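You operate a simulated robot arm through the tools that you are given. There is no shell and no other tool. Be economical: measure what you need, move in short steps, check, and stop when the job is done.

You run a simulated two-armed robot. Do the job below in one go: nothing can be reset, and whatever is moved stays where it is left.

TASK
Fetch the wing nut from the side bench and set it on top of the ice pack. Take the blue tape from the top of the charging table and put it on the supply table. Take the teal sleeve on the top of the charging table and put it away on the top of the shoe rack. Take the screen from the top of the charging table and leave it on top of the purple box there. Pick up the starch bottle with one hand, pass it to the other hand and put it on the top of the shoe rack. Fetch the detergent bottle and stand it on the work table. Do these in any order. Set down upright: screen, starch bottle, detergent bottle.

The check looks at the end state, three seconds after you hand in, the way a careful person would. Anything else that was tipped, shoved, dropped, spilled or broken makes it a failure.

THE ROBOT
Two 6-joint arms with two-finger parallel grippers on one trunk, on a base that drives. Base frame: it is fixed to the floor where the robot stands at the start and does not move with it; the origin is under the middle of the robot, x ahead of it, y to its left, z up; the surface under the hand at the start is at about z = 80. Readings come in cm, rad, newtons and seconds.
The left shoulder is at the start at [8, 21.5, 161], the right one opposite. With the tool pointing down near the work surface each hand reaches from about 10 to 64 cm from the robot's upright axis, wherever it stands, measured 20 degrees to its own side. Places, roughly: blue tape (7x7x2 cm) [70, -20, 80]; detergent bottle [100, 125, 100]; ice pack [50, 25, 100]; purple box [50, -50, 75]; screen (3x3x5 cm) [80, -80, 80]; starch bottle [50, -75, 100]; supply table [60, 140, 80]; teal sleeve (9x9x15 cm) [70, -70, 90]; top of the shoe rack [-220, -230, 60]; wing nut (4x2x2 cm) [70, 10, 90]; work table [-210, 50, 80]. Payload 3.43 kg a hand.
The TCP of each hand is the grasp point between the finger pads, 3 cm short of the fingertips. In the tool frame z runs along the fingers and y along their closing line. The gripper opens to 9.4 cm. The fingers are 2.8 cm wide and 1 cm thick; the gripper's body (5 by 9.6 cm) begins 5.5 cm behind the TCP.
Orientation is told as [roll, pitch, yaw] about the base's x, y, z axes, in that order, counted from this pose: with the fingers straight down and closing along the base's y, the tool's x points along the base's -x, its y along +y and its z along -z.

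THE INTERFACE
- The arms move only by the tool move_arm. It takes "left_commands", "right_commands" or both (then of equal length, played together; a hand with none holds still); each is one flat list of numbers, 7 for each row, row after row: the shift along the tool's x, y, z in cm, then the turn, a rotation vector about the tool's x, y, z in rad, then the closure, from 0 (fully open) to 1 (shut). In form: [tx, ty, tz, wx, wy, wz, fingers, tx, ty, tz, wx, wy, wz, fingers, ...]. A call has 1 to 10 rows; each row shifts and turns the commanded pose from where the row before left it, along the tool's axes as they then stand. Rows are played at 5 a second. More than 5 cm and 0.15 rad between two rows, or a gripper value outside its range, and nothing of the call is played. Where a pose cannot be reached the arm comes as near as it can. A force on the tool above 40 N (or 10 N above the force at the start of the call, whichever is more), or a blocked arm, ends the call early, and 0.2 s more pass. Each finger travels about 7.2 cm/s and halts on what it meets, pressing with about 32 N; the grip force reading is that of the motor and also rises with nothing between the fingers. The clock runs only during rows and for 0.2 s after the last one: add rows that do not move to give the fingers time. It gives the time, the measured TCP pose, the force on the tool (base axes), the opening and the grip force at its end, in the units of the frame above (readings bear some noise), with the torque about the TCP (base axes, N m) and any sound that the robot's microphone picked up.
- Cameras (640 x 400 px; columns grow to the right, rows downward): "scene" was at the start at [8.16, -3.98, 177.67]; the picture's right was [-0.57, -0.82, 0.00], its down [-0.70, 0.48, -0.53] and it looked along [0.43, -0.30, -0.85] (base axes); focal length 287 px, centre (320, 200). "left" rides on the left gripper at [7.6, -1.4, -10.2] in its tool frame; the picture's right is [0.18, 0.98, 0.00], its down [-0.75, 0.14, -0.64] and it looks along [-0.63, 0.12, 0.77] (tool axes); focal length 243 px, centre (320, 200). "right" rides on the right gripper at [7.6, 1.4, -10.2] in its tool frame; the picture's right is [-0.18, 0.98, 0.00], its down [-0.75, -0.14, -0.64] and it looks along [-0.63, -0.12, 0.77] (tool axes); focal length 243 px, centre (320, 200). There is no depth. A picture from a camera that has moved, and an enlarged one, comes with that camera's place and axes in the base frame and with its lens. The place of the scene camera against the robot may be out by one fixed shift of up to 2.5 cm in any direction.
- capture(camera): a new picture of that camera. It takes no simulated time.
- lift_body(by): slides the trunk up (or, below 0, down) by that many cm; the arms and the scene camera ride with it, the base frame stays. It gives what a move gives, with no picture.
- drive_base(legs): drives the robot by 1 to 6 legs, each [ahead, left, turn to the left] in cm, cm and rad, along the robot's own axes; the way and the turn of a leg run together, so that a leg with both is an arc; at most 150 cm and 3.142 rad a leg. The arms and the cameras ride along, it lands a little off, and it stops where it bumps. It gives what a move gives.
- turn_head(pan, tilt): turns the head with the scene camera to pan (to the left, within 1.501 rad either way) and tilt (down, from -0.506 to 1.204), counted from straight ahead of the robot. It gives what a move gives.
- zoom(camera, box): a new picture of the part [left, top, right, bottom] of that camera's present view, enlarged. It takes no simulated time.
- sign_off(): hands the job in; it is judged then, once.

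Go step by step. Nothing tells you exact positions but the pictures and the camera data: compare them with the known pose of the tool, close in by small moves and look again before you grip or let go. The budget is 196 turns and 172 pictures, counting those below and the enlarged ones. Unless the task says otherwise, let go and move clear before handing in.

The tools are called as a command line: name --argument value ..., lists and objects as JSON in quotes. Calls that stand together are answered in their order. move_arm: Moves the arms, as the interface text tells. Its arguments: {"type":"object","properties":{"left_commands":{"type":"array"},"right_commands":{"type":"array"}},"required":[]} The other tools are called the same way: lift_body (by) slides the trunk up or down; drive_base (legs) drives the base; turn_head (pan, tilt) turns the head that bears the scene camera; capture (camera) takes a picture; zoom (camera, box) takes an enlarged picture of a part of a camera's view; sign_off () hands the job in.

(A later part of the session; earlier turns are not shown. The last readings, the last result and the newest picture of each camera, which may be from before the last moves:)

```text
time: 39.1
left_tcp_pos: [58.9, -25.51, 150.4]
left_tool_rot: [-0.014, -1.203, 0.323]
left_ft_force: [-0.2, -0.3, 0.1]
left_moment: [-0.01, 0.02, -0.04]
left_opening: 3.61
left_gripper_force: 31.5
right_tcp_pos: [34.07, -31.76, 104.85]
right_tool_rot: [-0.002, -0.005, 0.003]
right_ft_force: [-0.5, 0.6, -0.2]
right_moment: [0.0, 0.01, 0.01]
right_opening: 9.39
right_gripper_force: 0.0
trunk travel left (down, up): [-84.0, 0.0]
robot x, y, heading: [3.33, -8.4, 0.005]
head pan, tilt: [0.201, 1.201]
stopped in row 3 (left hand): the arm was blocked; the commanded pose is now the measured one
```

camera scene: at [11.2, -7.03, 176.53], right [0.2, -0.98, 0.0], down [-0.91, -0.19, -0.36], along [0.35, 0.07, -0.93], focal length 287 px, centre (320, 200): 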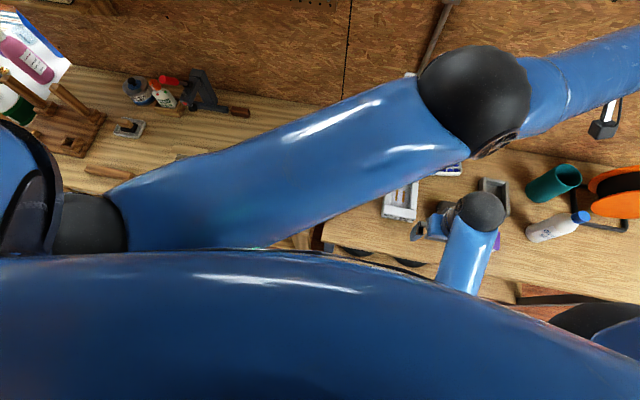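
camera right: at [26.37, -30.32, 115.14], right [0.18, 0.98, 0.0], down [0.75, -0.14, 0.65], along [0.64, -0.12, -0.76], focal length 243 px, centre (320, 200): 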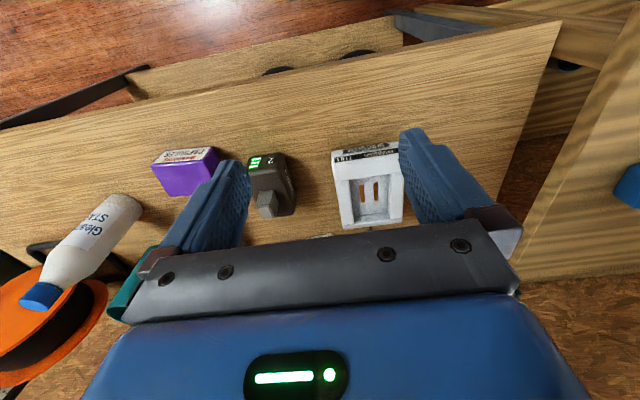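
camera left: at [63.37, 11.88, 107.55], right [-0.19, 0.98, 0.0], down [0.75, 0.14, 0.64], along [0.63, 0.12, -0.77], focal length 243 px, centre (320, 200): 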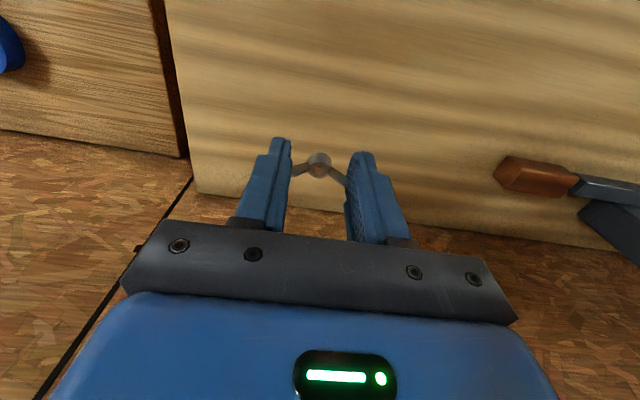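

Unlocked: rows were reachable again. The arm now reports it is blocked; I look.

turn_head --pan -0.3 --tilt 0.6

capture --camera "scene"

```text
time: 40.1
left_tcp_pos: [58.99, -25.63, 150.51]
left_tool_rot: [-0.019, -1.204, 0.325]
left_ft_force: [-0.1, -0.6, -0.5]
left_moment: [0.02, 0.0, -0.01]
left_opening: 3.62
left_gripper_force: 31.7
right_tcp_pos: [34.01, -31.78, 105.03]
right_tool_rot: [0.0, -0.004, 0.005]
right_ft_force: [-0.1, -0.5, 0.1]
right_moment: [-0.02, 0.03, 0.02]
right_opening: 9.43
right_gripper_force: 0.0
trunk travel left (down, up): [-84.0, 0.0]
robot x, y, heading: [3.23, -7.91, 0.007]
head pan, tilt: [-0.3, 0.6]
```

```text
143 pictures are left
camera scene: at [14.19, -10.74, 180.97], right [-0.29, -0.96, 0.0], down [-0.54, 0.17, -0.82], along [0.79, -0.24, -0.57], focal length 287 px, centre (320, 200)
```

scene: 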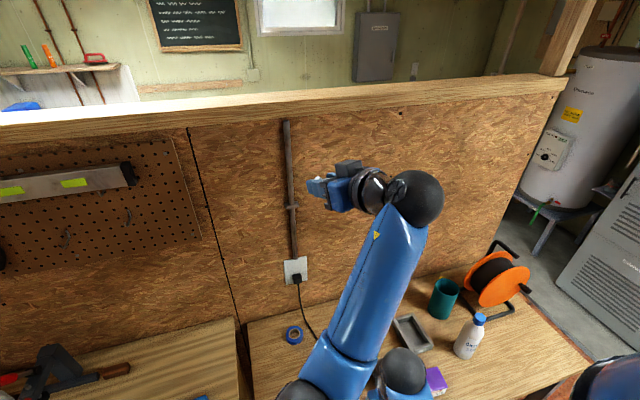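

The left forearm rests over the right wrist. I move the right arm away to its side first, then the left arm leftward.

move_arm --right_commands '[0, -4, 0, 0, 0, 0, 0, 0, -4, 0, 0, 0, 0, 0, 0, -4, 0, 0, 0, 0, 0, 0, -4, 0, 0, 0, 0, 0, 0, 0, 0, 0, 0, 0, 0]'

move_arm --left_commands '[0, 4, 0, 0, 0, 0, 0.8, 0, 4, 0, 0, 0, 0, 0.8, 0, 4, 0, 0, 0, 0, 0.8, 0, 4, 0, 0, 0, 0, 0.8, 0, 0, 0, 0, 0, 0, 0.8]'

capture --camera "scene"

```text
time: 41.3
left_tcp_pos: [59.07, -25.63, 150.63]
left_tool_rot: [-0.019, -1.206, 0.326]
left_ft_force: [1.0, 0.3, -0.2]
left_moment: [-0.03, 0.01, 0.01]
left_opening: 3.59
left_gripper_force: 32.3
right_tcp_pos: [34.04, -47.82, 104.32]
right_tool_rot: [-0.004, -0.007, 0.003]
right_ft_force: [0.8, 0.2, -0.1]
right_moment: [0.0, 0.02, -0.01]
right_opening: 9.41
right_gripper_force: 0.1
right hand out of reach, approached as far as the arm can: row 3
trunk travel left (down, up): [-84.0, 0.0]
robot x, y, heading: [3.16, -7.96, 0.001]
head pan, tilt: [-0.3, 0.6]
```

```text
time: 42.5
left_tcp_pos: [53.98, -10.71, 150.38]
left_tool_rot: [-0.015, -1.207, 0.319]
left_ft_force: [0.2, -0.1, 0.2]
left_moment: [-0.02, -0.02, 0.02]
left_opening: 3.62
left_gripper_force: 31.6
right_tcp_pos: [34.12, -47.76, 104.22]
right_tool_rot: [-0.005, -0.005, 0.003]
right_ft_force: [0.3, 0.4, 0.1]
right_moment: [-0.02, -0.01, -0.02]
right_opening: 9.39
right_gripper_force: 0.0
trunk travel left (down, up): [-84.0, 0.0]
robot x, y, heading: [3.15, -8.21, -0.001]
head pan, tilt: [-0.3, 0.6]
```

```text
142 pictures are left
camera scene: at [14.17, -10.74, 180.99], right [-0.29, -0.96, 0.0], down [-0.54, 0.17, -0.82], along [0.79, -0.24, -0.57], focal length 287 px, centre (320, 200)
```

scene: 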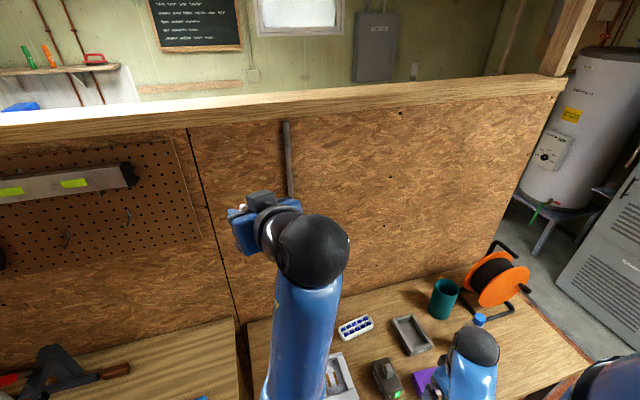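

move_arm --left_commands '[3.5, 1.5, 1.3, 0.075, 0, 0.03, 0.8, 3.5, 1.5, 1.3, 0.075, 0, 0.03, 0.8, 3.5, 1.5, 1.3, 0.075, 0, 0.03, 0.8, 3.5, 1.5, 1.3, 0.075, 0, 0.03, 0.8, 3.5, 1.5, 1.3, 0, 0, 0, 0.8, 3.5, 1.5, 1.3, 0, 0, 0, 0.8, 3.5, 1.5, 1.3, 0, 0, 0, 0.8, 0, 0, 0, 0, 0, 0, 0.8]'

```text
time: 44.3
left_tcp_pos: [52.92, -0.35, 124.45]
left_tool_rot: [-0.004, -1.209, -0.015]
left_ft_force: [0.4, -0.8, 0.5]
left_moment: [0.01, 0.01, 0.01]
left_opening: 3.59
left_gripper_force: 32.1
right_tcp_pos: [34.11, -47.76, 104.34]
right_tool_rot: [-0.004, -0.007, 0.002]
right_ft_force: [-0.1, 0.7, 0.5]
right_moment: [-0.02, -0.03, 0.03]
right_opening: 9.4
right_gripper_force: 0.1
trunk travel left (down, up): [-84.0, 0.0]
robot x, y, heading: [3.34, -8.12, 0.001]
head pan, tilt: [-0.3, 0.6]
```

move_arm --left_commands '[1.97, 1, 1.83, 0, 0.15, 0, 0.8, 1.67, 1, 2.11, 0, 0.15, 0, 0.8, 1.34, 1, 2.33, 0, 0.15, 0, 0.8, 0.97, 1, 2.5, 0, 0.15, 0, 0.8, 0.59, 1, 2.63, 0, 0.15, 0, 0.8, 0.19, 1, 2.69, 0, 0.15, 0, 0.8, -0.21, 1, 2.68, 0, 0.15, 0, 0.8, -0.62, 1, 2.62, 0, 0.15, 0, 0.8, 0, 0, 0, 0, 0, 0, 0.8]'

capture --camera "left"

```text
time: 46.3
left_tcp_pos: [61.03, 7.46, 104.32]
left_tool_rot: [-0.002, -0.007, -0.02]
left_ft_force: [-0.3, -0.2, 0.4]
left_moment: [0.0, 0.04, 0.05]
left_opening: 3.62
left_gripper_force: 31.3
right_tcp_pos: [34.15, -47.68, 104.33]
right_tool_rot: [-0.004, -0.009, 0.003]
right_ft_force: [-0.5, 0.3, -0.4]
right_moment: [-0.01, 0.04, 0.01]
right_opening: 9.43
right_gripper_force: 0.0
trunk travel left (down, up): [-84.0, 0.0]
robot x, y, heading: [3.15, -8.2, -0.003]
head pan, tilt: [-0.3, 0.6]
```

```text
141 pictures are left
camera left: at [53.27, 6.22, 114.53], right [-0.16, 0.99, 0.0], down [0.75, 0.13, 0.65], along [0.64, 0.1, -0.76], focal length 243 px, centre (320, 200)
```

left: 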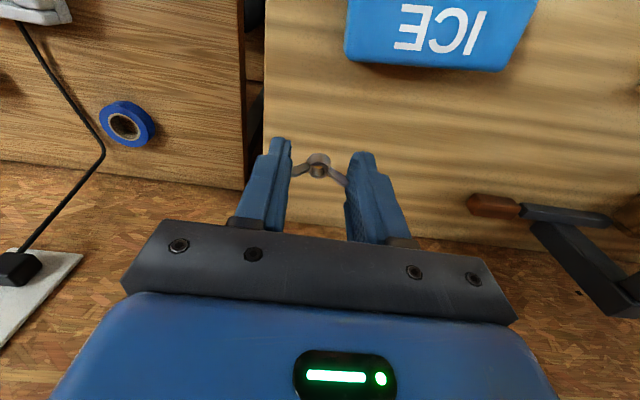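

Good, the arm is free again with the nut still held. I move over the ice pack (about [53.5, 16.5]).

move_arm --left_commands '[2, 2.2, 2, 0, 0, 0, 0.8, 2, 2.2, 2, 0, 0, 0, 0.8, 2, 2.2, 0, 0, 0, 0, 0.8, 1.5, 2.4, 0, 0, 0, 0, 0.8, 0, 0, 0, 0, 0, 0, 0.8]'

capture --camera "left"

```text
time: 47.5
left_tcp_pos: [53.66, 16.55, 100.16]
left_tool_rot: [-0.003, -0.008, -0.018]
left_ft_force: [-0.6, 0.2, 0.2]
left_moment: [0.0, 0.0, 0.0]
left_opening: 3.59
left_gripper_force: 32.0
right_tcp_pos: [34.17, -47.69, 104.37]
right_tool_rot: [-0.002, -0.007, 0.003]
right_ft_force: [0.3, 0.3, -0.4]
right_moment: [-0.04, -0.04, 0.05]
right_opening: 9.38
right_gripper_force: 0.1
trunk travel left (down, up): [-84.0, 0.0]
robot x, y, heading: [3.51, -8.11, 0.002]
head pan, tilt: [-0.3, 0.6]
```

```text
140 pictures are left
camera left: at [45.84, 15.29, 110.41], right [-0.16, 0.99, 0.0], down [0.75, 0.13, 0.65], along [0.64, 0.1, -0.76], focal length 243 px, centre (320, 200)
```

left: 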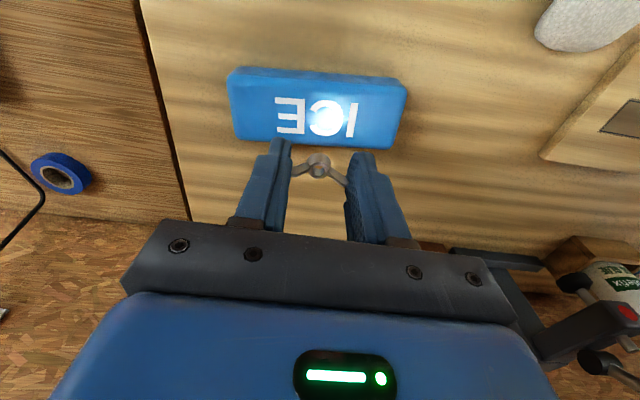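

move_arm --left_commands '[0, 0, 3, 0, 0, 0, 0.8, 0, 0, 3, 0, 0, 0, 0.8, 0, 0, 0, 0, 0, 0, 0.8]'

capture --camera "left"

```text
time: 48.3
left_tcp_pos: [53.83, 16.62, 94.23]
left_tool_rot: [-0.003, -0.007, -0.02]
left_ft_force: [0.0, 0.1, 0.1]
left_moment: [-0.01, -0.02, 0.01]
left_opening: 3.59
left_gripper_force: 32.0
right_tcp_pos: [34.19, -47.8, 104.34]
right_tool_rot: [-0.002, -0.008, 0.002]
right_ft_force: [-0.6, 0.5, 0.6]
right_moment: [-0.02, 0.02, 0.02]
right_opening: 9.39
right_gripper_force: 0.0
trunk travel left (down, up): [-84.0, 0.0]
robot x, y, heading: [2.88, -8.42, 0.001]
head pan, tilt: [-0.3, 0.6]
```

```text
139 pictures are left
camera left: at [45.97, 15.32, 104.35], right [-0.16, 0.99, 0.0], down [0.75, 0.13, 0.65], along [0.64, 0.1, -0.76], focal length 243 px, centre (320, 200)
```

left: 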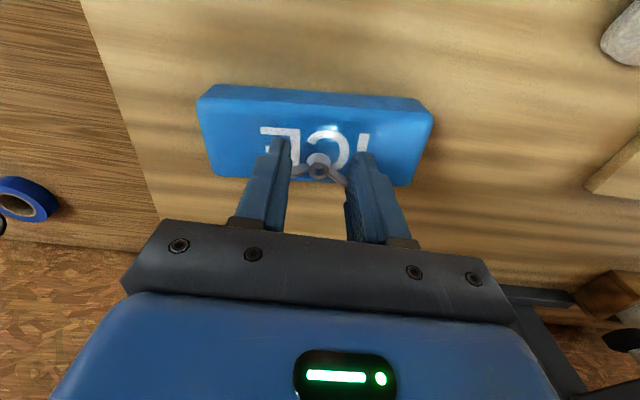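

move_arm --left_commands '[0, 0, 0.5, 0, 0, 0, 0.8, 0, 0, 0.5, 0, 0, 0, 0.8, 0, 0, 0, 0, 0, 0, 0.8]'

move_arm --left_commands '[0, 0, 0.4, 0, 0, 0, 0.8, 0, 0, 0, 0, 0, 0, 0.8]'

move_arm --left_commands '[0, 0, 0.3, 0, 0, 0, 0.8, 0, 0, 0, 0, 0, 0, 0.8]'

```text
time: 49.1
left_tcp_pos: [53.78, 16.57, 93.14]
left_tool_rot: [-0.001, -0.007, -0.019]
left_ft_force: [-0.4, -0.4, -0.5]
left_moment: [-0.02, 0.0, -0.01]
left_opening: 3.6
left_gripper_force: 31.9
right_tcp_pos: [34.11, -47.68, 104.34]
right_tool_rot: [-0.003, -0.008, 0.003]
right_ft_force: [-0.5, 0.7, -1.3]
right_moment: [-0.01, -0.04, 0.0]
right_opening: 9.4
right_gripper_force: 0.1
trunk travel left (down, up): [-84.0, 0.0]
robot x, y, heading: [2.93, -7.92, 0.004]
head pan, tilt: [-0.3, 0.6]
```

```text
time: 49.7
left_tcp_pos: [53.91, 16.57, 93.1]
left_tool_rot: [0.002, -0.015, -0.019]
left_ft_force: [-1.0, 1.6, 20.8]
left_moment: [0.05, -0.04, 0.01]
left_opening: 3.61
left_gripper_force: 32.0
right_tcp_pos: [34.0, -47.78, 104.37]
right_tool_rot: [-0.002, -0.009, 0.003]
right_ft_force: [0.7, -0.3, -0.2]
right_moment: [-0.01, -0.01, -0.01]
right_opening: 9.4
right_gripper_force: 0.0
trunk travel left (down, up): [-84.0, 0.0]
robot x, y, heading: [3.0, -8.0, 0.003]
head pan, tilt: [-0.3, 0.6]
```

```text
time: 50.4
left_tcp_pos: [53.81, 16.51, 93.08]
left_tool_rot: [-0.001, -0.016, -0.018]
left_ft_force: [-7.9, -1.7, 20.8]
left_moment: [-0.17, 0.53, -0.07]
left_opening: 3.61
left_gripper_force: 32.1
right_tcp_pos: [34.05, -47.87, 104.36]
right_tool_rot: [-0.001, -0.009, 0.003]
right_ft_force: [-0.2, -1.0, 0.1]
right_moment: [-0.02, 0.02, 0.01]
right_opening: 9.4
right_gripper_force: 0.1
trunk travel left (down, up): [-84.0, 0.0]
robot x, y, heading: [3.39, -8.56, 0.012]
head pan, tilt: [-0.3, 0.6]
stopped in row 2 (left hand): the force on the tool passed its limit at 41 N (the readings are from after the stop); the commanded pose is now the measured one
```

Contact at TCP z 93.1. I ease up a touch and open slowly.

move_arm --left_commands '[0, 0, -0.25, 0, 0, 0, 0.8, 0, 0, 0, 0, 0, 0, 0.6, 0, 0, 0, 0, 0, 0, 0.45, 0, 0, 0, 0, 0, 0, 0.3, 0, 0, 0, 0, 0, 0, 0.3]'

zoom --camera "left" --box '[200, 80, 440, 230]'

```text
time: 51.5
left_tcp_pos: [54.03, 16.68, 92.99]
left_tool_rot: [0.001, -0.015, -0.02]
left_ft_force: [-0.1, 1.3, 1.5]
left_moment: [0.0, 0.0, 0.0]
left_opening: 6.57
left_gripper_force: 0.1
right_tcp_pos: [34.1, -47.74, 104.29]
right_tool_rot: [-0.005, -0.006, 0.005]
right_ft_force: [0.0, -0.8, -0.3]
right_moment: [-0.01, -0.04, -0.05]
right_opening: 9.39
right_gripper_force: 0.1
trunk travel left (down, up): [-84.0, 0.0]
robot x, y, heading: [2.96, -8.0, 0.002]
head pan, tilt: [-0.3, 0.6]
```

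```text
2.67 times, centred on (320, 155) of left
camera zoom: at [46.18, 15.34, 103.14], right [-0.16, 0.99, 0.0], down [0.75, 0.13, 0.65], along [0.64, 0.11, -0.76], focal length 647 px, centre (320, 320)
```

zoom: 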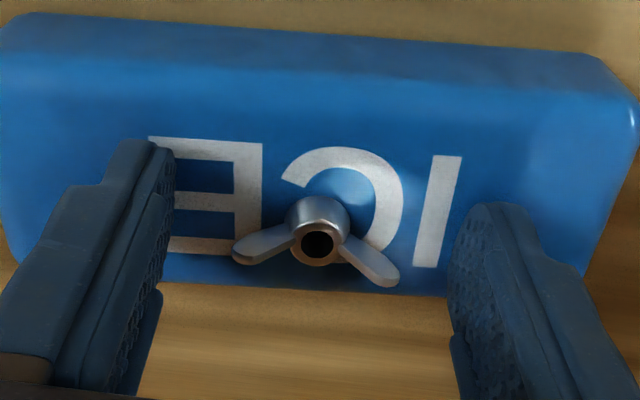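

The nut stands well on the ice pack. I rise clear and verify, then shift the robot to the right in front of the charging table.

move_arm --left_commands '[0, 0, -1.5, 0, 0, 0, 0.3, 0, 0, -4, 0, 0, 0, 0.3, 0, 0, -4, 0, 0, 0, 0.1, 0, 0, 0, 0, 0, 0, 0]'

capture --camera "left"

```text
time: 52.5
left_tcp_pos: [53.7, 16.48, 102.7]
left_tool_rot: [0.001, -0.015, -0.019]
left_ft_force: [-0.6, 0.0, 0.5]
left_moment: [0.0, 0.0, 0.01]
left_opening: 9.42
left_gripper_force: 0.1
right_tcp_pos: [34.18, -47.79, 104.24]
right_tool_rot: [-0.003, -0.007, 0.004]
right_ft_force: [-0.2, -0.4, 0.2]
right_moment: [0.03, 0.0, 0.01]
right_opening: 9.39
right_gripper_force: 0.0
trunk travel left (down, up): [-84.0, 0.0]
robot x, y, heading: [3.29, -7.72, 0.001]
head pan, tilt: [-0.3, 0.6]
```

```text
137 pictures are left
camera left: at [45.85, 15.32, 112.78], right [-0.17, 0.99, 0.0], down [0.75, 0.13, 0.65], along [0.64, 0.11, -0.76], focal length 243 px, centre (320, 200)
```

left: 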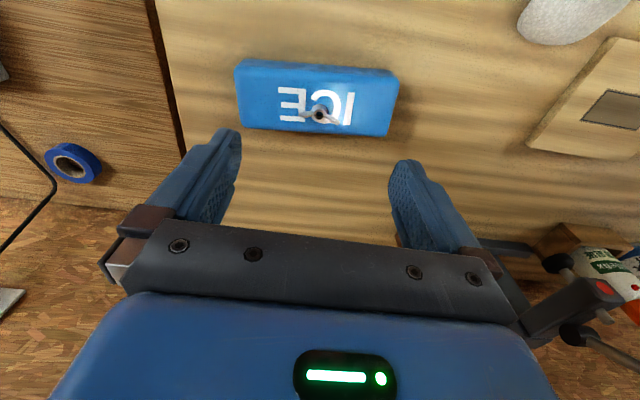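

Nut done. Driving right 32 cm.

drive_base --legs '[[0, -32, 0]]'

turn_head --pan -0.4 --tilt 0.9

capture --camera "scene"

capture --camera "right"

```text
time: 54.7
left_tcp_pos: [53.84, -14.73, 102.53]
left_tool_rot: [-0.003, -0.013, -0.021]
left_ft_force: [0.2, 0.5, -0.4]
left_moment: [-0.01, -0.01, -0.01]
left_opening: 9.39
left_gripper_force: 0.1
right_tcp_pos: [34.2, -79.22, 104.45]
right_tool_rot: [-0.004, -0.007, 0.001]
right_ft_force: [0.7, 0.5, 1.0]
right_moment: [-0.05, -0.01, 0.0]
right_opening: 9.37
right_gripper_force: 0.1
trunk travel left (down, up): [-84.0, 0.0]
robot x, y, heading: [3.56, -39.42, -0.001]
head pan, tilt: [-0.3, 0.6]
```

```text
time: 55.5
left_tcp_pos: [53.81, -14.93, 102.49]
left_tool_rot: [0.0, -0.015, -0.022]
left_ft_force: [1.2, 0.8, 0.0]
left_moment: [0.01, 0.0, 0.0]
left_opening: 9.39
left_gripper_force: 0.0
right_tcp_pos: [34.23, -79.31, 104.24]
right_tool_rot: [-0.002, -0.006, 0.001]
right_ft_force: [-0.6, 0.3, -0.1]
right_moment: [0.03, 0.0, -0.03]
right_opening: 9.42
right_gripper_force: 0.1
trunk travel left (down, up): [-84.0, 0.0]
robot x, y, heading: [2.97, -39.37, 0.008]
head pan, tilt: [-0.4, 0.901]
```

```text
136 pictures are left
camera scene: at [12.76, -42.61, 178.52], right [-0.39, -0.92, 0.0], down [-0.72, 0.3, -0.62], along [0.57, -0.24, -0.78], focal length 287 px, centre (320, 200)
```

scene: 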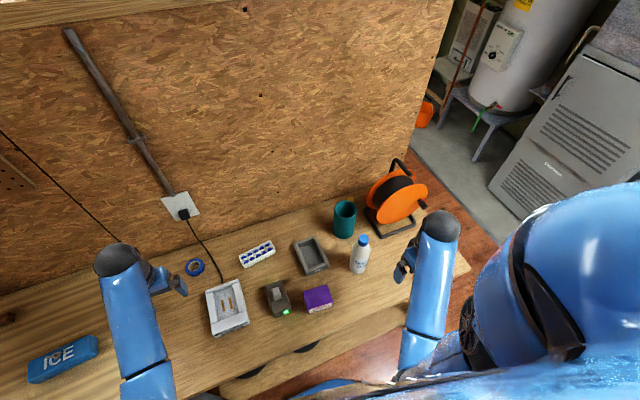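

```text
135 pictures are left
camera right: at [26.5, -77.82, 114.45], right [0.18, 0.98, 0.0], down [0.75, -0.14, 0.65], along [0.64, -0.12, -0.76], focal length 243 px, centre (320, 200)
```

right: 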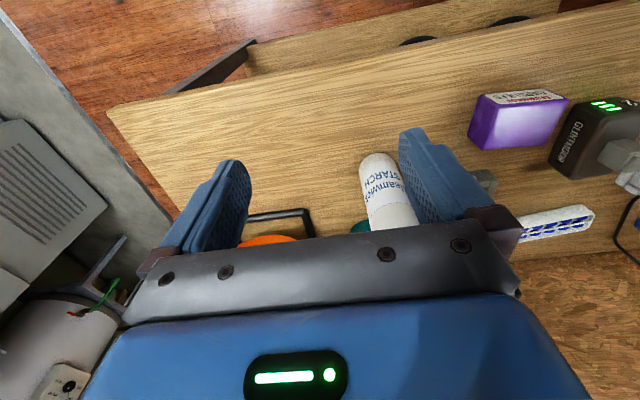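

zoom --camera "scene" --box '[280, 180, 440, 280]'

```text
4.00 times, centred on (360, 230) of scene
camera zoom: at [12.76, -42.61, 178.52], right [-0.39, -0.92, 0.0], down [-0.72, 0.3, -0.62], along [0.57, -0.24, -0.78], focal length 1147 px, centre (160, 80)
```

zoom: 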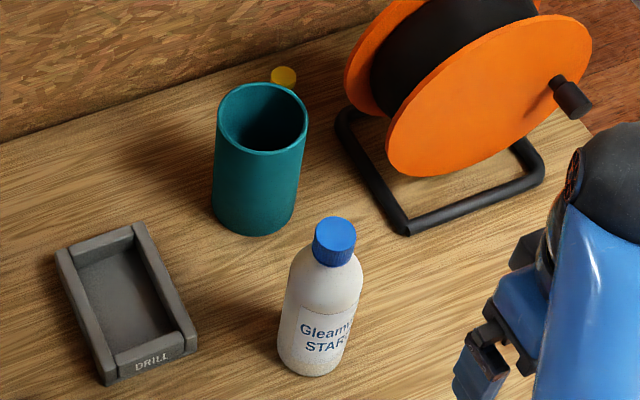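

A yellow item stands behind the sleeve at about [76, -83] – likely the screen. I shift right 20 more to pick the starch bottle (about [50, -73.5], top z 100) with the right hand, tilted, and hand it to the left.

drive_base --legs '[[0, -20, -0.005]]'

capture --camera "right"

capture --camera "left"

```text
time: 57.1
left_tcp_pos: [53.87, -35.14, 102.47]
left_tool_rot: [-0.004, -0.015, -0.028]
left_ft_force: [-0.5, 0.5, 0.4]
left_moment: [-0.02, 0.0, -0.02]
left_opening: 9.38
left_gripper_force: 0.1
right_tcp_pos: [33.78, -99.15, 104.42]
right_tool_rot: [-0.008, -0.005, -0.009]
right_ft_force: [-0.1, 1.4, 0.2]
right_moment: [-0.05, 0.01, 0.03]
right_opening: 9.42
right_gripper_force: 0.2
trunk travel left (down, up): [-84.0, 0.0]
robot x, y, heading: [3.58, -59.87, -0.01]
head pan, tilt: [-0.4, 0.901]
```

```text
133 pictures are left
camera right: at [26.11, -97.67, 114.6], right [0.19, 0.98, -0.01], down [0.75, -0.14, 0.65], along [0.64, -0.13, -0.76], focal length 243 px, centre (320, 200)
```

right: 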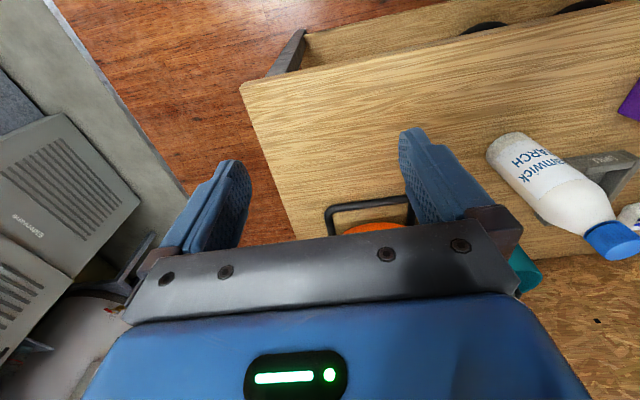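

```text
132 pictures are left
camera left: at [46.05, -36.3, 112.67], right [-0.16, 0.99, -0.01], down [0.75, 0.12, 0.65], along [0.64, 0.1, -0.76], focal length 243 px, centre (320, 200)
```

left: 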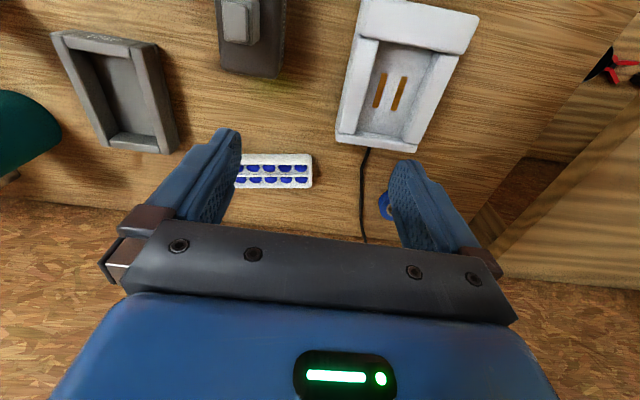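

Bottle axis at about [50.5, -72.5]. I back up 6 cm for room and swing the right hand, tilted forward, behind the bottle.

drive_base --legs '[[-6, 0, 0.01]]'

move_arm --right_commands '[0, 4.4, 0, 0, -0.15, 0, 0, 0, 4.4, 0, 0, -0.15, 0, 0, 0, 4.4, 0, 0, -0.15, 0, 0, 0, 4.4, 0, 0, -0.15, 0, 0, 0, 4.4, 0, 0, -0.15, 0, 0, 0, 4.4, 0, 0, 0, 0, 0, 0, 0, 0, 0, 0, 0, 0]'

capture --camera "right"

```text
time: 58.0
left_tcp_pos: [48.87, -35.02, 102.15]
left_tool_rot: [0.0, -0.003, -0.02]
left_ft_force: [0.5, -1.2, -0.1]
left_moment: [-0.02, 0.09, 0.01]
left_opening: 9.38
left_gripper_force: 0.0
right_tcp_pos: [29.23, -99.46, 103.94]
right_tool_rot: [-0.003, 0.002, 0.004]
right_ft_force: [2.2, 0.3, -0.4]
right_moment: [0.04, 0.07, 0.02]
right_opening: 9.39
right_gripper_force: 0.0
trunk travel left (down, up): [-84.0, 0.0]
robot x, y, heading: [-2.9, -59.52, 0.004]
head pan, tilt: [-0.4, 0.901]
```

```text
time: 59.6
left_tcp_pos: [48.04, -34.92, 102.64]
left_tool_rot: [-0.002, -0.012, -0.019]
left_ft_force: [0.5, -0.6, 0.6]
left_moment: [0.0, -0.01, -0.02]
left_opening: 9.41
left_gripper_force: 0.1
right_tcp_pos: [28.36, -72.84, 104.3]
right_tool_rot: [-0.006, -0.758, 0.007]
right_ft_force: [-0.1, -0.6, -0.6]
right_moment: [-0.02, 0.01, -0.02]
right_opening: 9.39
right_gripper_force: 0.1
trunk travel left (down, up): [-84.0, 0.0]
robot x, y, heading: [-2.46, -59.76, 0.001]
head pan, tilt: [-0.4, 0.901]
```

```text
131 pictures are left
camera right: at [15.72, -71.41, 106.38], right [0.13, 0.98, 0.12], down [0.11, -0.14, 0.98], along [0.99, -0.12, -0.12], focal length 243 px, centre (320, 200)
```

right: 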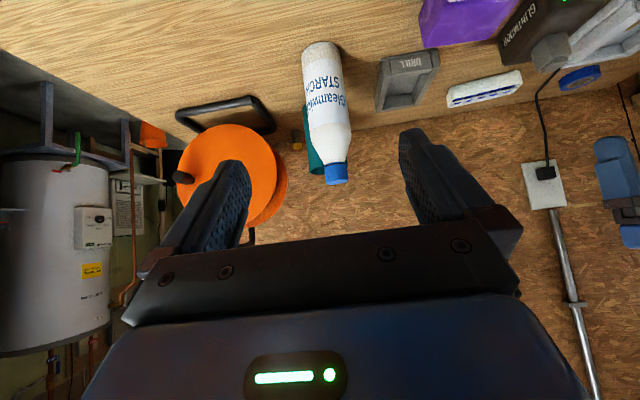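

move_arm --right_commands '[0.93, 0, 4.65, 0, 0, 0, 0, 0.93, 0, 4.65, 0, 0, 0, 0, 0.93, 0, 4.65, 0, 0, 0, 0, 0.93, 0, 4.65, 0, 0, 0, 0, -2.92, 0, 2.76, 0, 0, 0, 0, 0, 0, 0, 0, 0, 0, 0]'

capture --camera "right"

```text
time: 61.0
left_tcp_pos: [47.79, -34.92, 102.61]
left_tool_rot: [0.0, -0.016, -0.02]
left_ft_force: [0.3, -0.9, 0.9]
left_moment: [0.01, -0.02, 0.02]
left_opening: 9.41
left_gripper_force: 0.0
right_tcp_pos: [42.32, -72.95, 88.2]
right_tool_rot: [-0.005, -0.759, 0.007]
right_ft_force: [0.3, -1.5, 0.6]
right_moment: [-0.01, 0.01, -0.01]
right_opening: 9.38
right_gripper_force: 0.1
trunk travel left (down, up): [-84.0, 0.0]
robot x, y, heading: [-3.09, -59.49, -0.001]
head pan, tilt: [-0.4, 0.901]
```

```text
130 pictures are left
camera right: at [29.62, -71.46, 90.33], right [0.13, 0.98, 0.12], down [0.11, -0.14, 0.98], along [0.99, -0.12, -0.12], focal length 243 px, centre (320, 200)
```

right: 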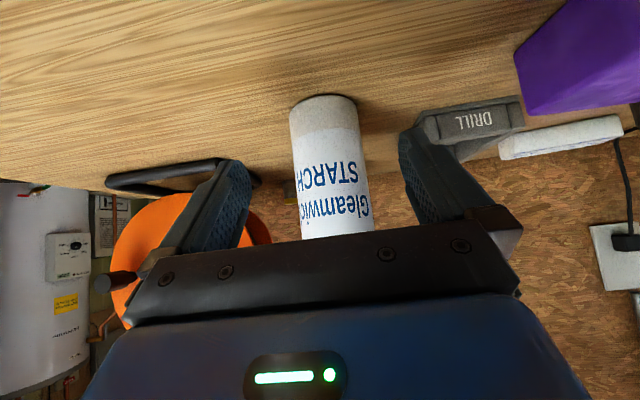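

move_arm --right_commands '[-2.92, 0, 2.76, 0, 0, 0, 0, -2.92, 0.2, 2.76, 0, 0, 0, 0, -0.6, 0, 0.55, 0, 0, 0, 0, 0, 0, 0, 0, 0, 0, 0.2, 0, 0, 0, 0, 0, 0, 0.45, 0, 0, 0, 0, 0, 0, 0.6, 0, 0, 0, 0, 0, 0, 0.6]'

capture --camera "right"

```text
time: 62.6
left_tcp_pos: [47.78, -34.98, 102.66]
left_tool_rot: [0.0, -0.017, -0.019]
left_ft_force: [0.7, 0.2, 0.2]
left_moment: [0.0, 0.06, 0.0]
left_opening: 9.39
left_gripper_force: 0.0
right_tcp_pos: [51.21, -72.81, 88.26]
right_tool_rot: [-0.007, -0.759, 0.005]
right_ft_force: [-1.7, -1.2, 3.3]
right_moment: [-0.07, 0.07, -0.01]
right_opening: 6.28
right_gripper_force: 31.1
trunk travel left (down, up): [-84.0, 0.0]
robot x, y, heading: [-2.5, -59.67, -0.0]
head pan, tilt: [-0.4, 0.901]
```

```text
129 pictures are left
camera right: at [38.59, -71.31, 90.35], right [0.13, 0.98, 0.12], down [0.11, -0.14, 0.98], along [0.99, -0.12, -0.12], focal length 243 px, centre (320, 200)
```

right: 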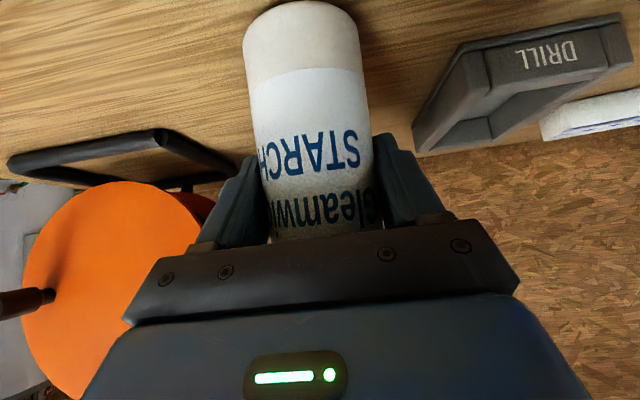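

Gripped. I lift it 6 cm and bring it a little left and back for the handover.

move_arm --right_commands '[-1.38, 0, -1.46, 0, 0, 0, 0.65, -2.05, 0, -2.2, 0, 0, 0, 0.65, 0.6, 3, -2.1, 0, 0, 0, 0.65, 0.6, 4, -2.1, 0, 0, 0, 0.65, 0, 0, 0, 0, 0, 0, 0.65]'

turn_head --pan -0.2 --tilt 0.9

capture --camera "scene"

capture --camera "right"

```text
time: 63.8
left_tcp_pos: [47.83, -34.89, 102.6]
left_tool_rot: [-0.002, -0.014, -0.02]
left_ft_force: [-0.8, 0.6, 0.4]
left_moment: [0.05, 0.0, 0.01]
left_opening: 9.4
left_gripper_force: 0.1
right_tcp_pos: [47.35, -65.55, 95.27]
right_tool_rot: [-0.004, -0.756, 0.008]
right_ft_force: [-0.1, 0.3, -3.0]
right_moment: [0.01, -0.02, 0.04]
right_opening: 6.28
right_gripper_force: 31.8
trunk travel left (down, up): [-84.0, 0.0]
robot x, y, heading: [-2.87, -59.37, -0.0]
head pan, tilt: [-0.4, 0.901]
```

```text
time: 64.6
left_tcp_pos: [47.88, -34.86, 102.6]
left_tool_rot: [0.001, -0.016, -0.02]
left_ft_force: [-0.1, 0.5, -0.8]
left_moment: [-0.01, 0.04, -0.01]
left_opening: 9.4
left_gripper_force: 0.1
right_tcp_pos: [47.33, -65.7, 95.32]
right_tool_rot: [-0.005, -0.757, 0.008]
right_ft_force: [0.3, 0.3, -2.6]
right_moment: [-0.01, 0.04, 0.04]
right_opening: 6.27
right_gripper_force: 32.0
trunk travel left (down, up): [-84.0, 0.0]
robot x, y, heading: [-2.86, -59.48, 0.005]
head pan, tilt: [-0.201, 0.901]
```

```text
128 pictures are left
camera scene: at [7.29, -61.26, 178.51], right [-0.2, -0.98, 0.0], down [-0.77, 0.15, -0.62], along [0.61, -0.12, -0.78], focal length 287 px, centre (320, 200)
```

scene: 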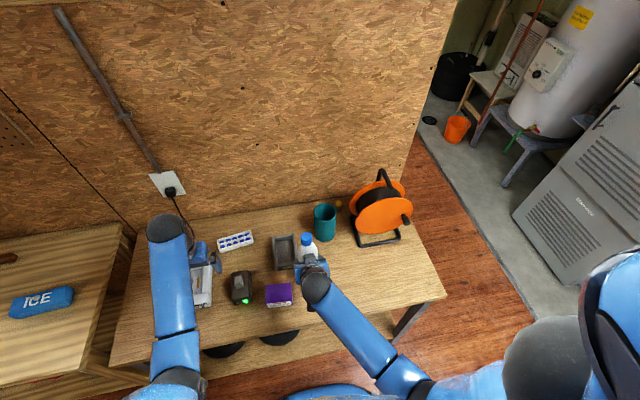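

```text
127 pictures are left
camera right: at [34.69, -64.18, 97.48], right [0.13, 0.98, 0.12], down [0.11, -0.14, 0.98], along [0.99, -0.12, -0.12], focal length 243 px, centre (320, 200)
```

right: 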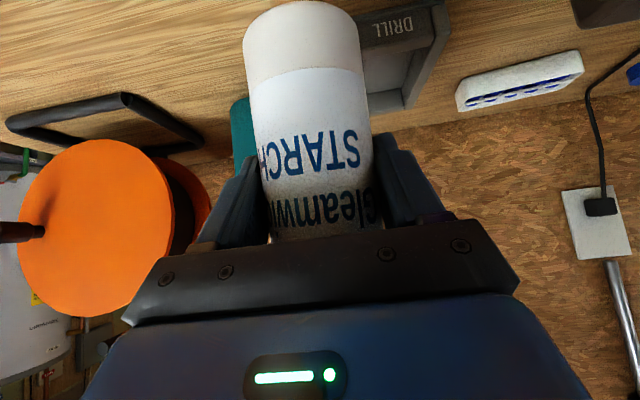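

I lower the bottle again and move it away from the purple box, so the left hand can come over the cap.

move_arm --right_commands '[0, -4.3, 0, 0, 0, 0, 0.65, 1.6, 0, 2.15, 0, 0, 0, 0.65, 1.6, 0, 2.15, 0, 0, 0, 0.65, 0, 0, 0, 0, 0, 0, 0.65]' --left_commands '[0, -4.5, -1, 0, 0, 0, 0, 0, -4.5, -1, 0, 0, 0, 0, 0, -4.5, -0.5, 0, 0, 0, 0, 0, 0, 0, 0, 0, 0, 0]'

capture --camera "left"

```text
time: 65.6
left_tcp_pos: [47.59, -48.29, 104.99]
left_tool_rot: [0.001, -0.014, -0.017]
left_ft_force: [0.2, -0.1, 0.1]
left_moment: [0.0, -0.03, -0.01]
left_opening: 9.39
left_gripper_force: 0.1
right_tcp_pos: [48.09, -70.27, 89.96]
right_tool_rot: [-0.004, -0.756, 0.007]
right_ft_force: [-1.0, -0.2, -3.9]
right_moment: [-0.03, 0.0, -0.02]
right_opening: 6.28
right_gripper_force: 31.6
trunk travel left (down, up): [-84.0, 0.0]
robot x, y, heading: [-2.81, -59.57, -0.002]
head pan, tilt: [-0.201, 0.901]
```

```text
126 pictures are left
camera left: at [39.64, -49.62, 115.16], right [-0.17, 0.99, 0.0], down [0.75, 0.13, 0.65], along [0.64, 0.11, -0.76], focal length 243 px, centre (320, 200)
```

left: 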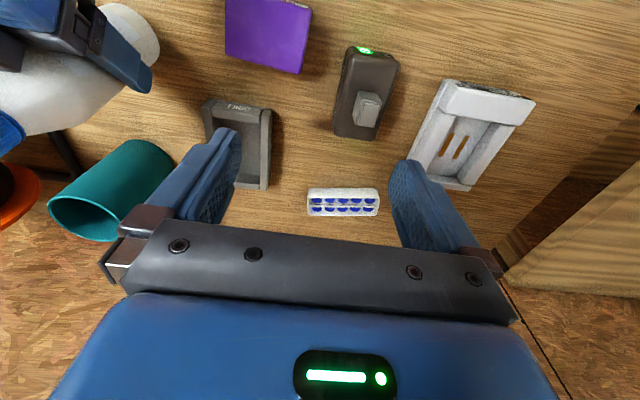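

move_arm --left_commands '[0, -2, -1.5, 0, 0, 0, 0, -0.2, -4, -0.8, 0, 0, 0, 0, -0.3, -4, 0, 0, 0, 0, 0, -0.3, -4, 0, 0, 0, 0, 0, 0, -4, 0, 0, 0, 0, 0, 0, 0, 0, 0, 0, 0, 0]'

capture --camera "left"

```text
time: 67.0
left_tcp_pos: [47.87, -66.74, 107.53]
left_tool_rot: [0.001, -0.014, -0.02]
left_ft_force: [-0.6, 0.5, 0.2]
left_moment: [0.01, -0.01, -0.01]
left_opening: 9.41
left_gripper_force: 0.0
right_tcp_pos: [48.1, -70.18, 89.91]
right_tool_rot: [-0.005, -0.758, 0.006]
right_ft_force: [0.3, -0.4, -3.2]
right_moment: [0.02, 0.02, 0.0]
right_opening: 6.29
right_gripper_force: 31.9
trunk travel left (down, up): [-84.0, 0.0]
robot x, y, heading: [-2.86, -59.6, -0.0]
head pan, tilt: [-0.201, 0.901]
```

```text
125 pictures are left
camera left: at [40.04, -68.0, 117.56], right [-0.17, 0.99, 0.0], down [0.75, 0.13, 0.65], along [0.64, 0.11, -0.76], focal length 243 px, centre (320, 200)
```

left: 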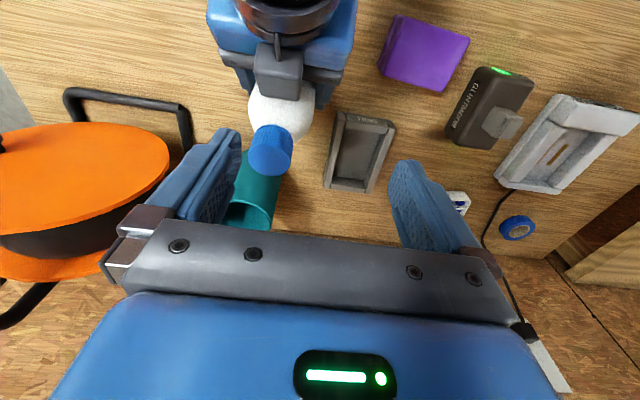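

move_arm --left_commands '[-1.5, -3.4, 0, 0, 0, 0, 0, 0, 0, 0, 0, 0, 0, 0]'

capture --camera "left"

```text
time: 67.6
left_tcp_pos: [49.37, -70.27, 107.44]
left_tool_rot: [0.001, -0.014, -0.021]
left_ft_force: [-0.5, 0.8, 0.0]
left_moment: [0.01, 0.02, 0.03]
left_opening: 9.4
left_gripper_force: 0.0
right_tcp_pos: [48.07, -70.28, 89.93]
right_tool_rot: [-0.003, -0.756, 0.006]
right_ft_force: [0.3, 0.4, -3.3]
right_moment: [0.0, 0.0, 0.03]
right_opening: 6.28
right_gripper_force: 31.8
trunk travel left (down, up): [-84.0, 0.0]
robot x, y, heading: [-2.91, -59.84, 0.004]
head pan, tilt: [-0.201, 0.901]
```

```text
124 pictures are left
camera left: at [41.53, -71.5, 117.58], right [-0.17, 0.99, 0.0], down [0.75, 0.13, 0.65], along [0.64, 0.11, -0.76], focal length 243 px, centre (320, 200)
```

left: 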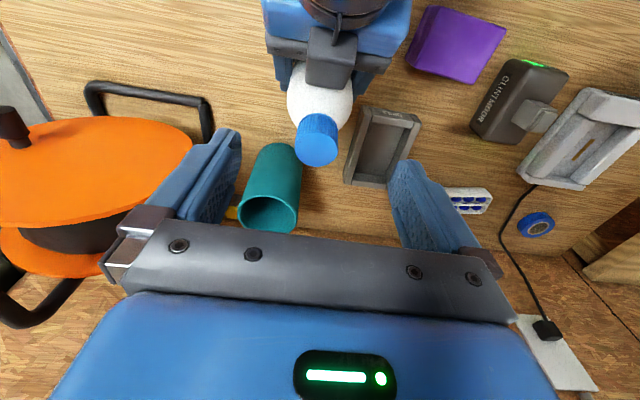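

move_arm --left_commands '[-0.6, 0, 2.5, 0, 0, 0, 0, 0, 0, 2.5, 0, 0, 0, 0, 0, 0, 2, 0, 0, 0, 0, 0, 0, 0, 0, 0, 0, 0]'

capture --camera "left"

```text
time: 68.6
left_tcp_pos: [50.06, -70.16, 100.25]
left_tool_rot: [0.0, -0.012, -0.019]
left_ft_force: [-0.2, 0.0, 0.0]
left_moment: [0.01, -0.02, 0.01]
left_opening: 9.38
left_gripper_force: 0.0
right_tcp_pos: [48.08, -70.09, 90.02]
right_tool_rot: [-0.006, -0.757, 0.005]
right_ft_force: [0.0, 0.1, -4.1]
right_moment: [-0.01, 0.03, -0.01]
right_opening: 6.29
right_gripper_force: 31.5
trunk travel left (down, up): [-84.0, 0.0]
robot x, y, heading: [-2.86, -59.59, 0.002]
head pan, tilt: [-0.201, 0.901]
```

```text
123 pictures are left
camera left: at [42.24, -71.35, 110.53], right [-0.17, 0.99, 0.0], down [0.75, 0.13, 0.65], along [0.64, 0.11, -0.76], focal length 243 px, centre (320, 200)
```

left: 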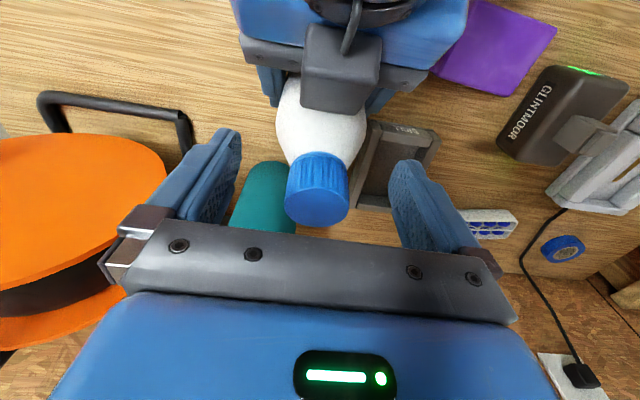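

The cap is between the left fingers. I close the left hand.

move_arm --left_commands '[0, 0, 0, 0, 0, 0, 0.3, 0, 0, 0, 0, 0, 0, 0.5, 0, 0, 0, 0, 0, 0, 0.7, 0, 0, 0, 0, 0, 0, 0.8, 0, 0, 0, 0, 0, 0, 0.8]'

capture --camera "left"

```text
time: 69.8
left_tcp_pos: [50.15, -70.11, 100.37]
left_tool_rot: [-0.001, -0.016, -0.019]
left_ft_force: [1.5, -9.3, -0.3]
left_moment: [-0.31, -0.11, 0.09]
left_opening: 4.32
left_gripper_force: 32.3
right_tcp_pos: [48.02, -70.05, 90.12]
right_tool_rot: [-0.005, -0.757, 0.007]
right_ft_force: [-1.1, 8.8, -1.3]
right_moment: [-0.64, -0.06, 0.11]
right_opening: 6.29
right_gripper_force: 32.3
trunk travel left (down, up): [-84.0, 0.0]
robot x, y, heading: [-2.73, -59.76, -0.0]
head pan, tilt: [-0.201, 0.901]
```

```text
122 pictures are left
camera left: at [42.25, -71.41, 110.57], right [-0.17, 0.99, 0.0], down [0.75, 0.13, 0.65], along [0.64, 0.1, -0.76], focal length 243 px, centre (320, 200)
```

left: 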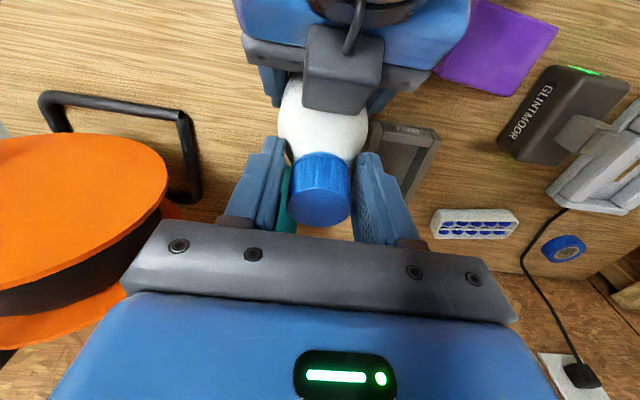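

Now the right hand opens and retreats backward.

move_arm --right_commands '[0, 0, 0, 0, 0, 0, 0.4, 0, 0, 0, 0, 0, 0, 0, 0, 0, 0, 0, 0, 0, 0, 2.2, 0, -2.07, 0, 0, 0, 0, 2.9, 0, -2.76, 0, 0, 0, 0, 2.9, 0, -2.76, 0, 0, 0, 0, 2.2, 0, -2.07, 0, 0, 0, 0, 0, 0, 0, 0, 0, 0, 0]'

capture --camera "scene"

```text
time: 71.6
left_tcp_pos: [50.23, -70.19, 100.43]
left_tool_rot: [0.0, -0.014, -0.019]
left_ft_force: [0.4, 0.5, -0.2]
left_moment: [-0.01, -0.05, 0.0]
left_opening: 3.89
left_gripper_force: 31.5
right_tcp_pos: [33.96, -70.17, 90.0]
right_tool_rot: [-0.005, -0.756, 0.007]
right_ft_force: [-0.1, 0.0, 0.4]
right_moment: [-0.01, 0.01, 0.02]
right_opening: 9.39
right_gripper_force: 0.2
trunk travel left (down, up): [-84.0, 0.0]
robot x, y, heading: [-2.88, -59.86, -0.002]
head pan, tilt: [-0.201, 0.901]
```

```text
121 pictures are left
camera scene: at [7.3, -61.23, 178.51], right [-0.2, -0.98, 0.0], down [-0.77, 0.15, -0.62], along [0.61, -0.12, -0.78], focal length 287 px, centre (320, 200)
```

scene: 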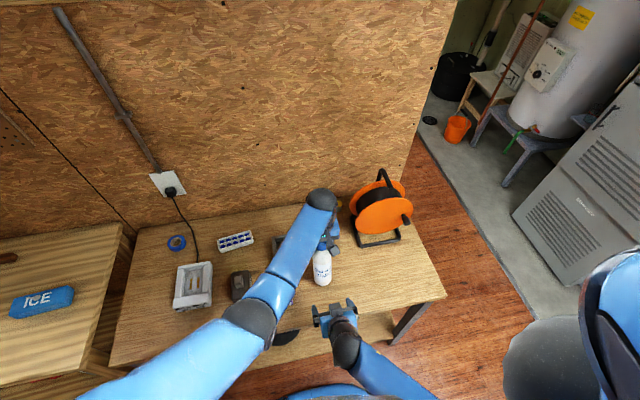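

The left opening and force changed; I check whether the bottle is still held.

capture --camera "left"

capture --camera "right"

```text
120 pictures are left
camera left: at [42.26, -71.37, 110.54], right [-0.17, 0.99, 0.0], down [0.75, 0.13, 0.65], along [0.64, 0.11, -0.76], focal length 243 px, centre (320, 200)
```

left: 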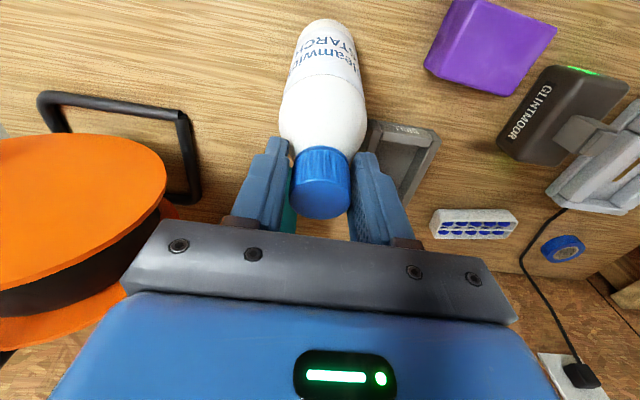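

```text
119 pictures are left
camera right: at [21.34, -68.73, 92.2], right [0.13, 0.98, 0.12], down [0.11, -0.14, 0.98], along [0.99, -0.12, -0.12], focal length 243 px, centre (320, 200)
```

right: 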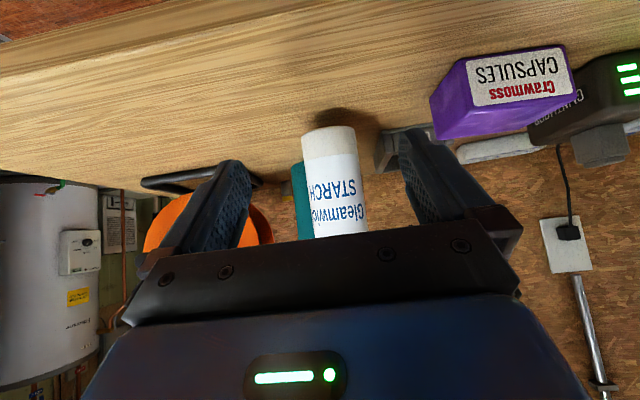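

move_arm --left_commands '[0, 0, -1.5, 0, 0, 0, 0.9, 0, 0, -1.5, 0, 0, 0, 0.9, 0, 0, 0, 0, 0, 0, 0.9]'

capture --camera "right"

```text
time: 72.4
left_tcp_pos: [50.14, -70.05, 103.62]
left_tool_rot: [0.0, -0.015, -0.019]
left_ft_force: [0.2, -0.6, -3.8]
left_moment: [0.0, -0.07, -0.01]
left_opening: 3.89
left_gripper_force: 32.2
right_tcp_pos: [33.91, -70.33, 89.99]
right_tool_rot: [-0.005, -0.756, 0.006]
right_ft_force: [-0.9, -0.1, -0.4]
right_moment: [-0.02, 0.0, -0.03]
right_opening: 9.38
right_gripper_force: 0.1
trunk travel left (down, up): [-84.0, 0.0]
robot x, y, heading: [-2.77, -59.58, -0.001]
head pan, tilt: [-0.201, 0.901]
```

```text
118 pictures are left
camera right: at [21.36, -68.72, 92.19], right [0.13, 0.98, 0.12], down [0.11, -0.14, 0.98], along [0.99, -0.12, -0.12], focal length 243 px, centre (320, 200)
```

right: 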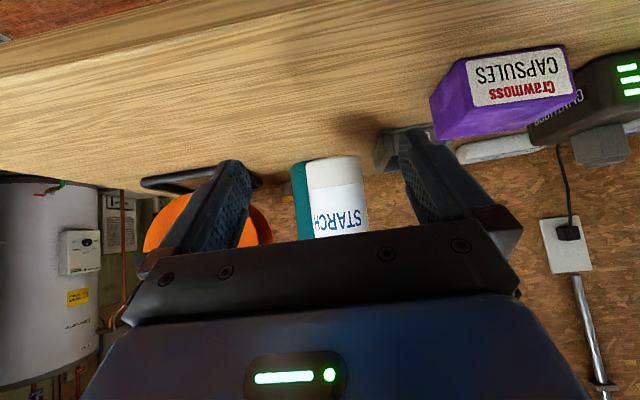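

The left hand now carries the bottle (about 3.8 N). I move the right hand away to the right and pull the bottle a little back before driving forward for the sleeve.

move_arm --left_commands '[1.5, 1, 0, 0, 0, 0, 0.9, 2, 1, 0, 0, 0, 0, 0.9, 2, 1, 0, 0, 0, 0, 0.9, 0.5, 1, 0, 0, 0, 0, 0.9, 0, 0, 0, 0, 0, 0, 0.9]' --right_commands '[0, -4, 0, 0, 0, 0, 0, 0, -4, 0, 0, 0, 0, 0, 0, -4, 0, 0, 0, 0, 0, -2, 0, -2.2, 0, 0, 0, 0.3, -2.7, 0, -2.9, 0, 0, 0, 0.5]'

drive_base --legs '[[5.5, 0, 0]]'

capture --camera "right"

capture --camera "scene"

```text
time: 73.6
left_tcp_pos: [44.12, -65.86, 103.48]
left_tool_rot: [0.0, -0.013, -0.019]
left_ft_force: [0.7, -0.4, -2.3]
left_moment: [0.02, -0.07, -0.01]
left_opening: 3.79
left_gripper_force: 32.2
right_tcp_pos: [33.82, -82.21, 97.0]
right_tool_rot: [-0.004, -0.757, 0.006]
right_ft_force: [0.3, -0.8, -0.6]
right_moment: [-0.02, 0.02, 0.01]
right_opening: 4.71
right_gripper_force: 0.1
trunk travel left (down, up): [-84.0, 0.0]
robot x, y, heading: [-2.44, -59.21, 0.009]
head pan, tilt: [-0.201, 0.901]
```

```text
time: 74.5
left_tcp_pos: [48.53, -65.73, 103.98]
left_tool_rot: [0.0, -0.024, -0.02]
left_ft_force: [-1.3, 0.0, -3.4]
left_moment: [-0.01, -0.09, 0.0]
left_opening: 3.82
left_gripper_force: 31.8
right_tcp_pos: [38.43, -82.1, 97.32]
right_tool_rot: [-0.006, -0.767, 0.008]
right_ft_force: [-1.4, 0.0, -0.2]
right_moment: [0.01, -0.02, 0.04]
right_opening: 4.74
right_gripper_force: 0.1
trunk travel left (down, up): [-84.0, 0.0]
robot x, y, heading: [2.5, -59.52, -0.001]
head pan, tilt: [-0.201, 0.901]
```

```text
117 pictures are left
camera right: at [25.77, -80.58, 99.39], right [0.13, 0.98, 0.12], down [0.1, -0.14, 0.99], along [0.99, -0.12, -0.11], focal length 243 px, centre (320, 200)
```

right: 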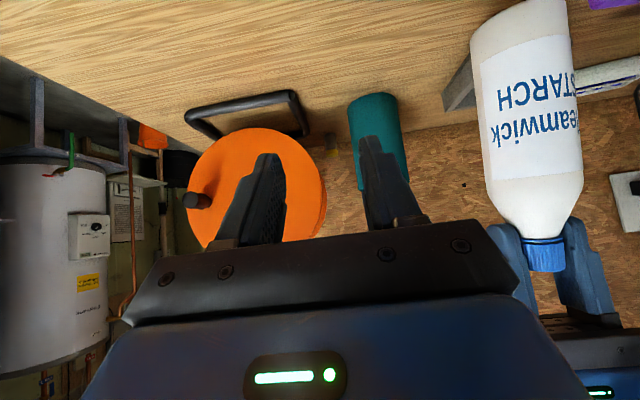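

```text
116 pictures are left
camera scene: at [10.91, -61.24, 178.63], right [-0.2, -0.98, 0.0], down [-0.76, 0.16, -0.63], along [0.62, -0.12, -0.78], focal length 287 px, centre (320, 200)
```

scene: 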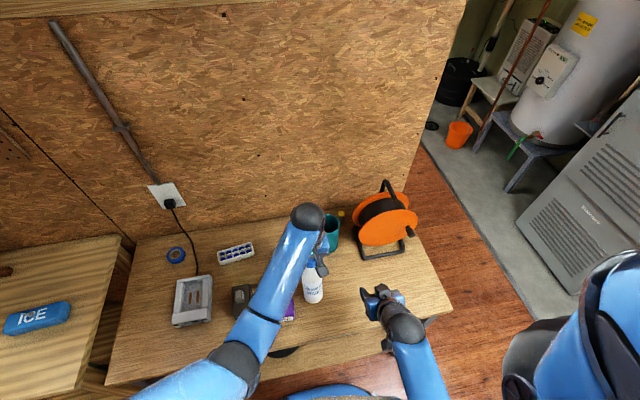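

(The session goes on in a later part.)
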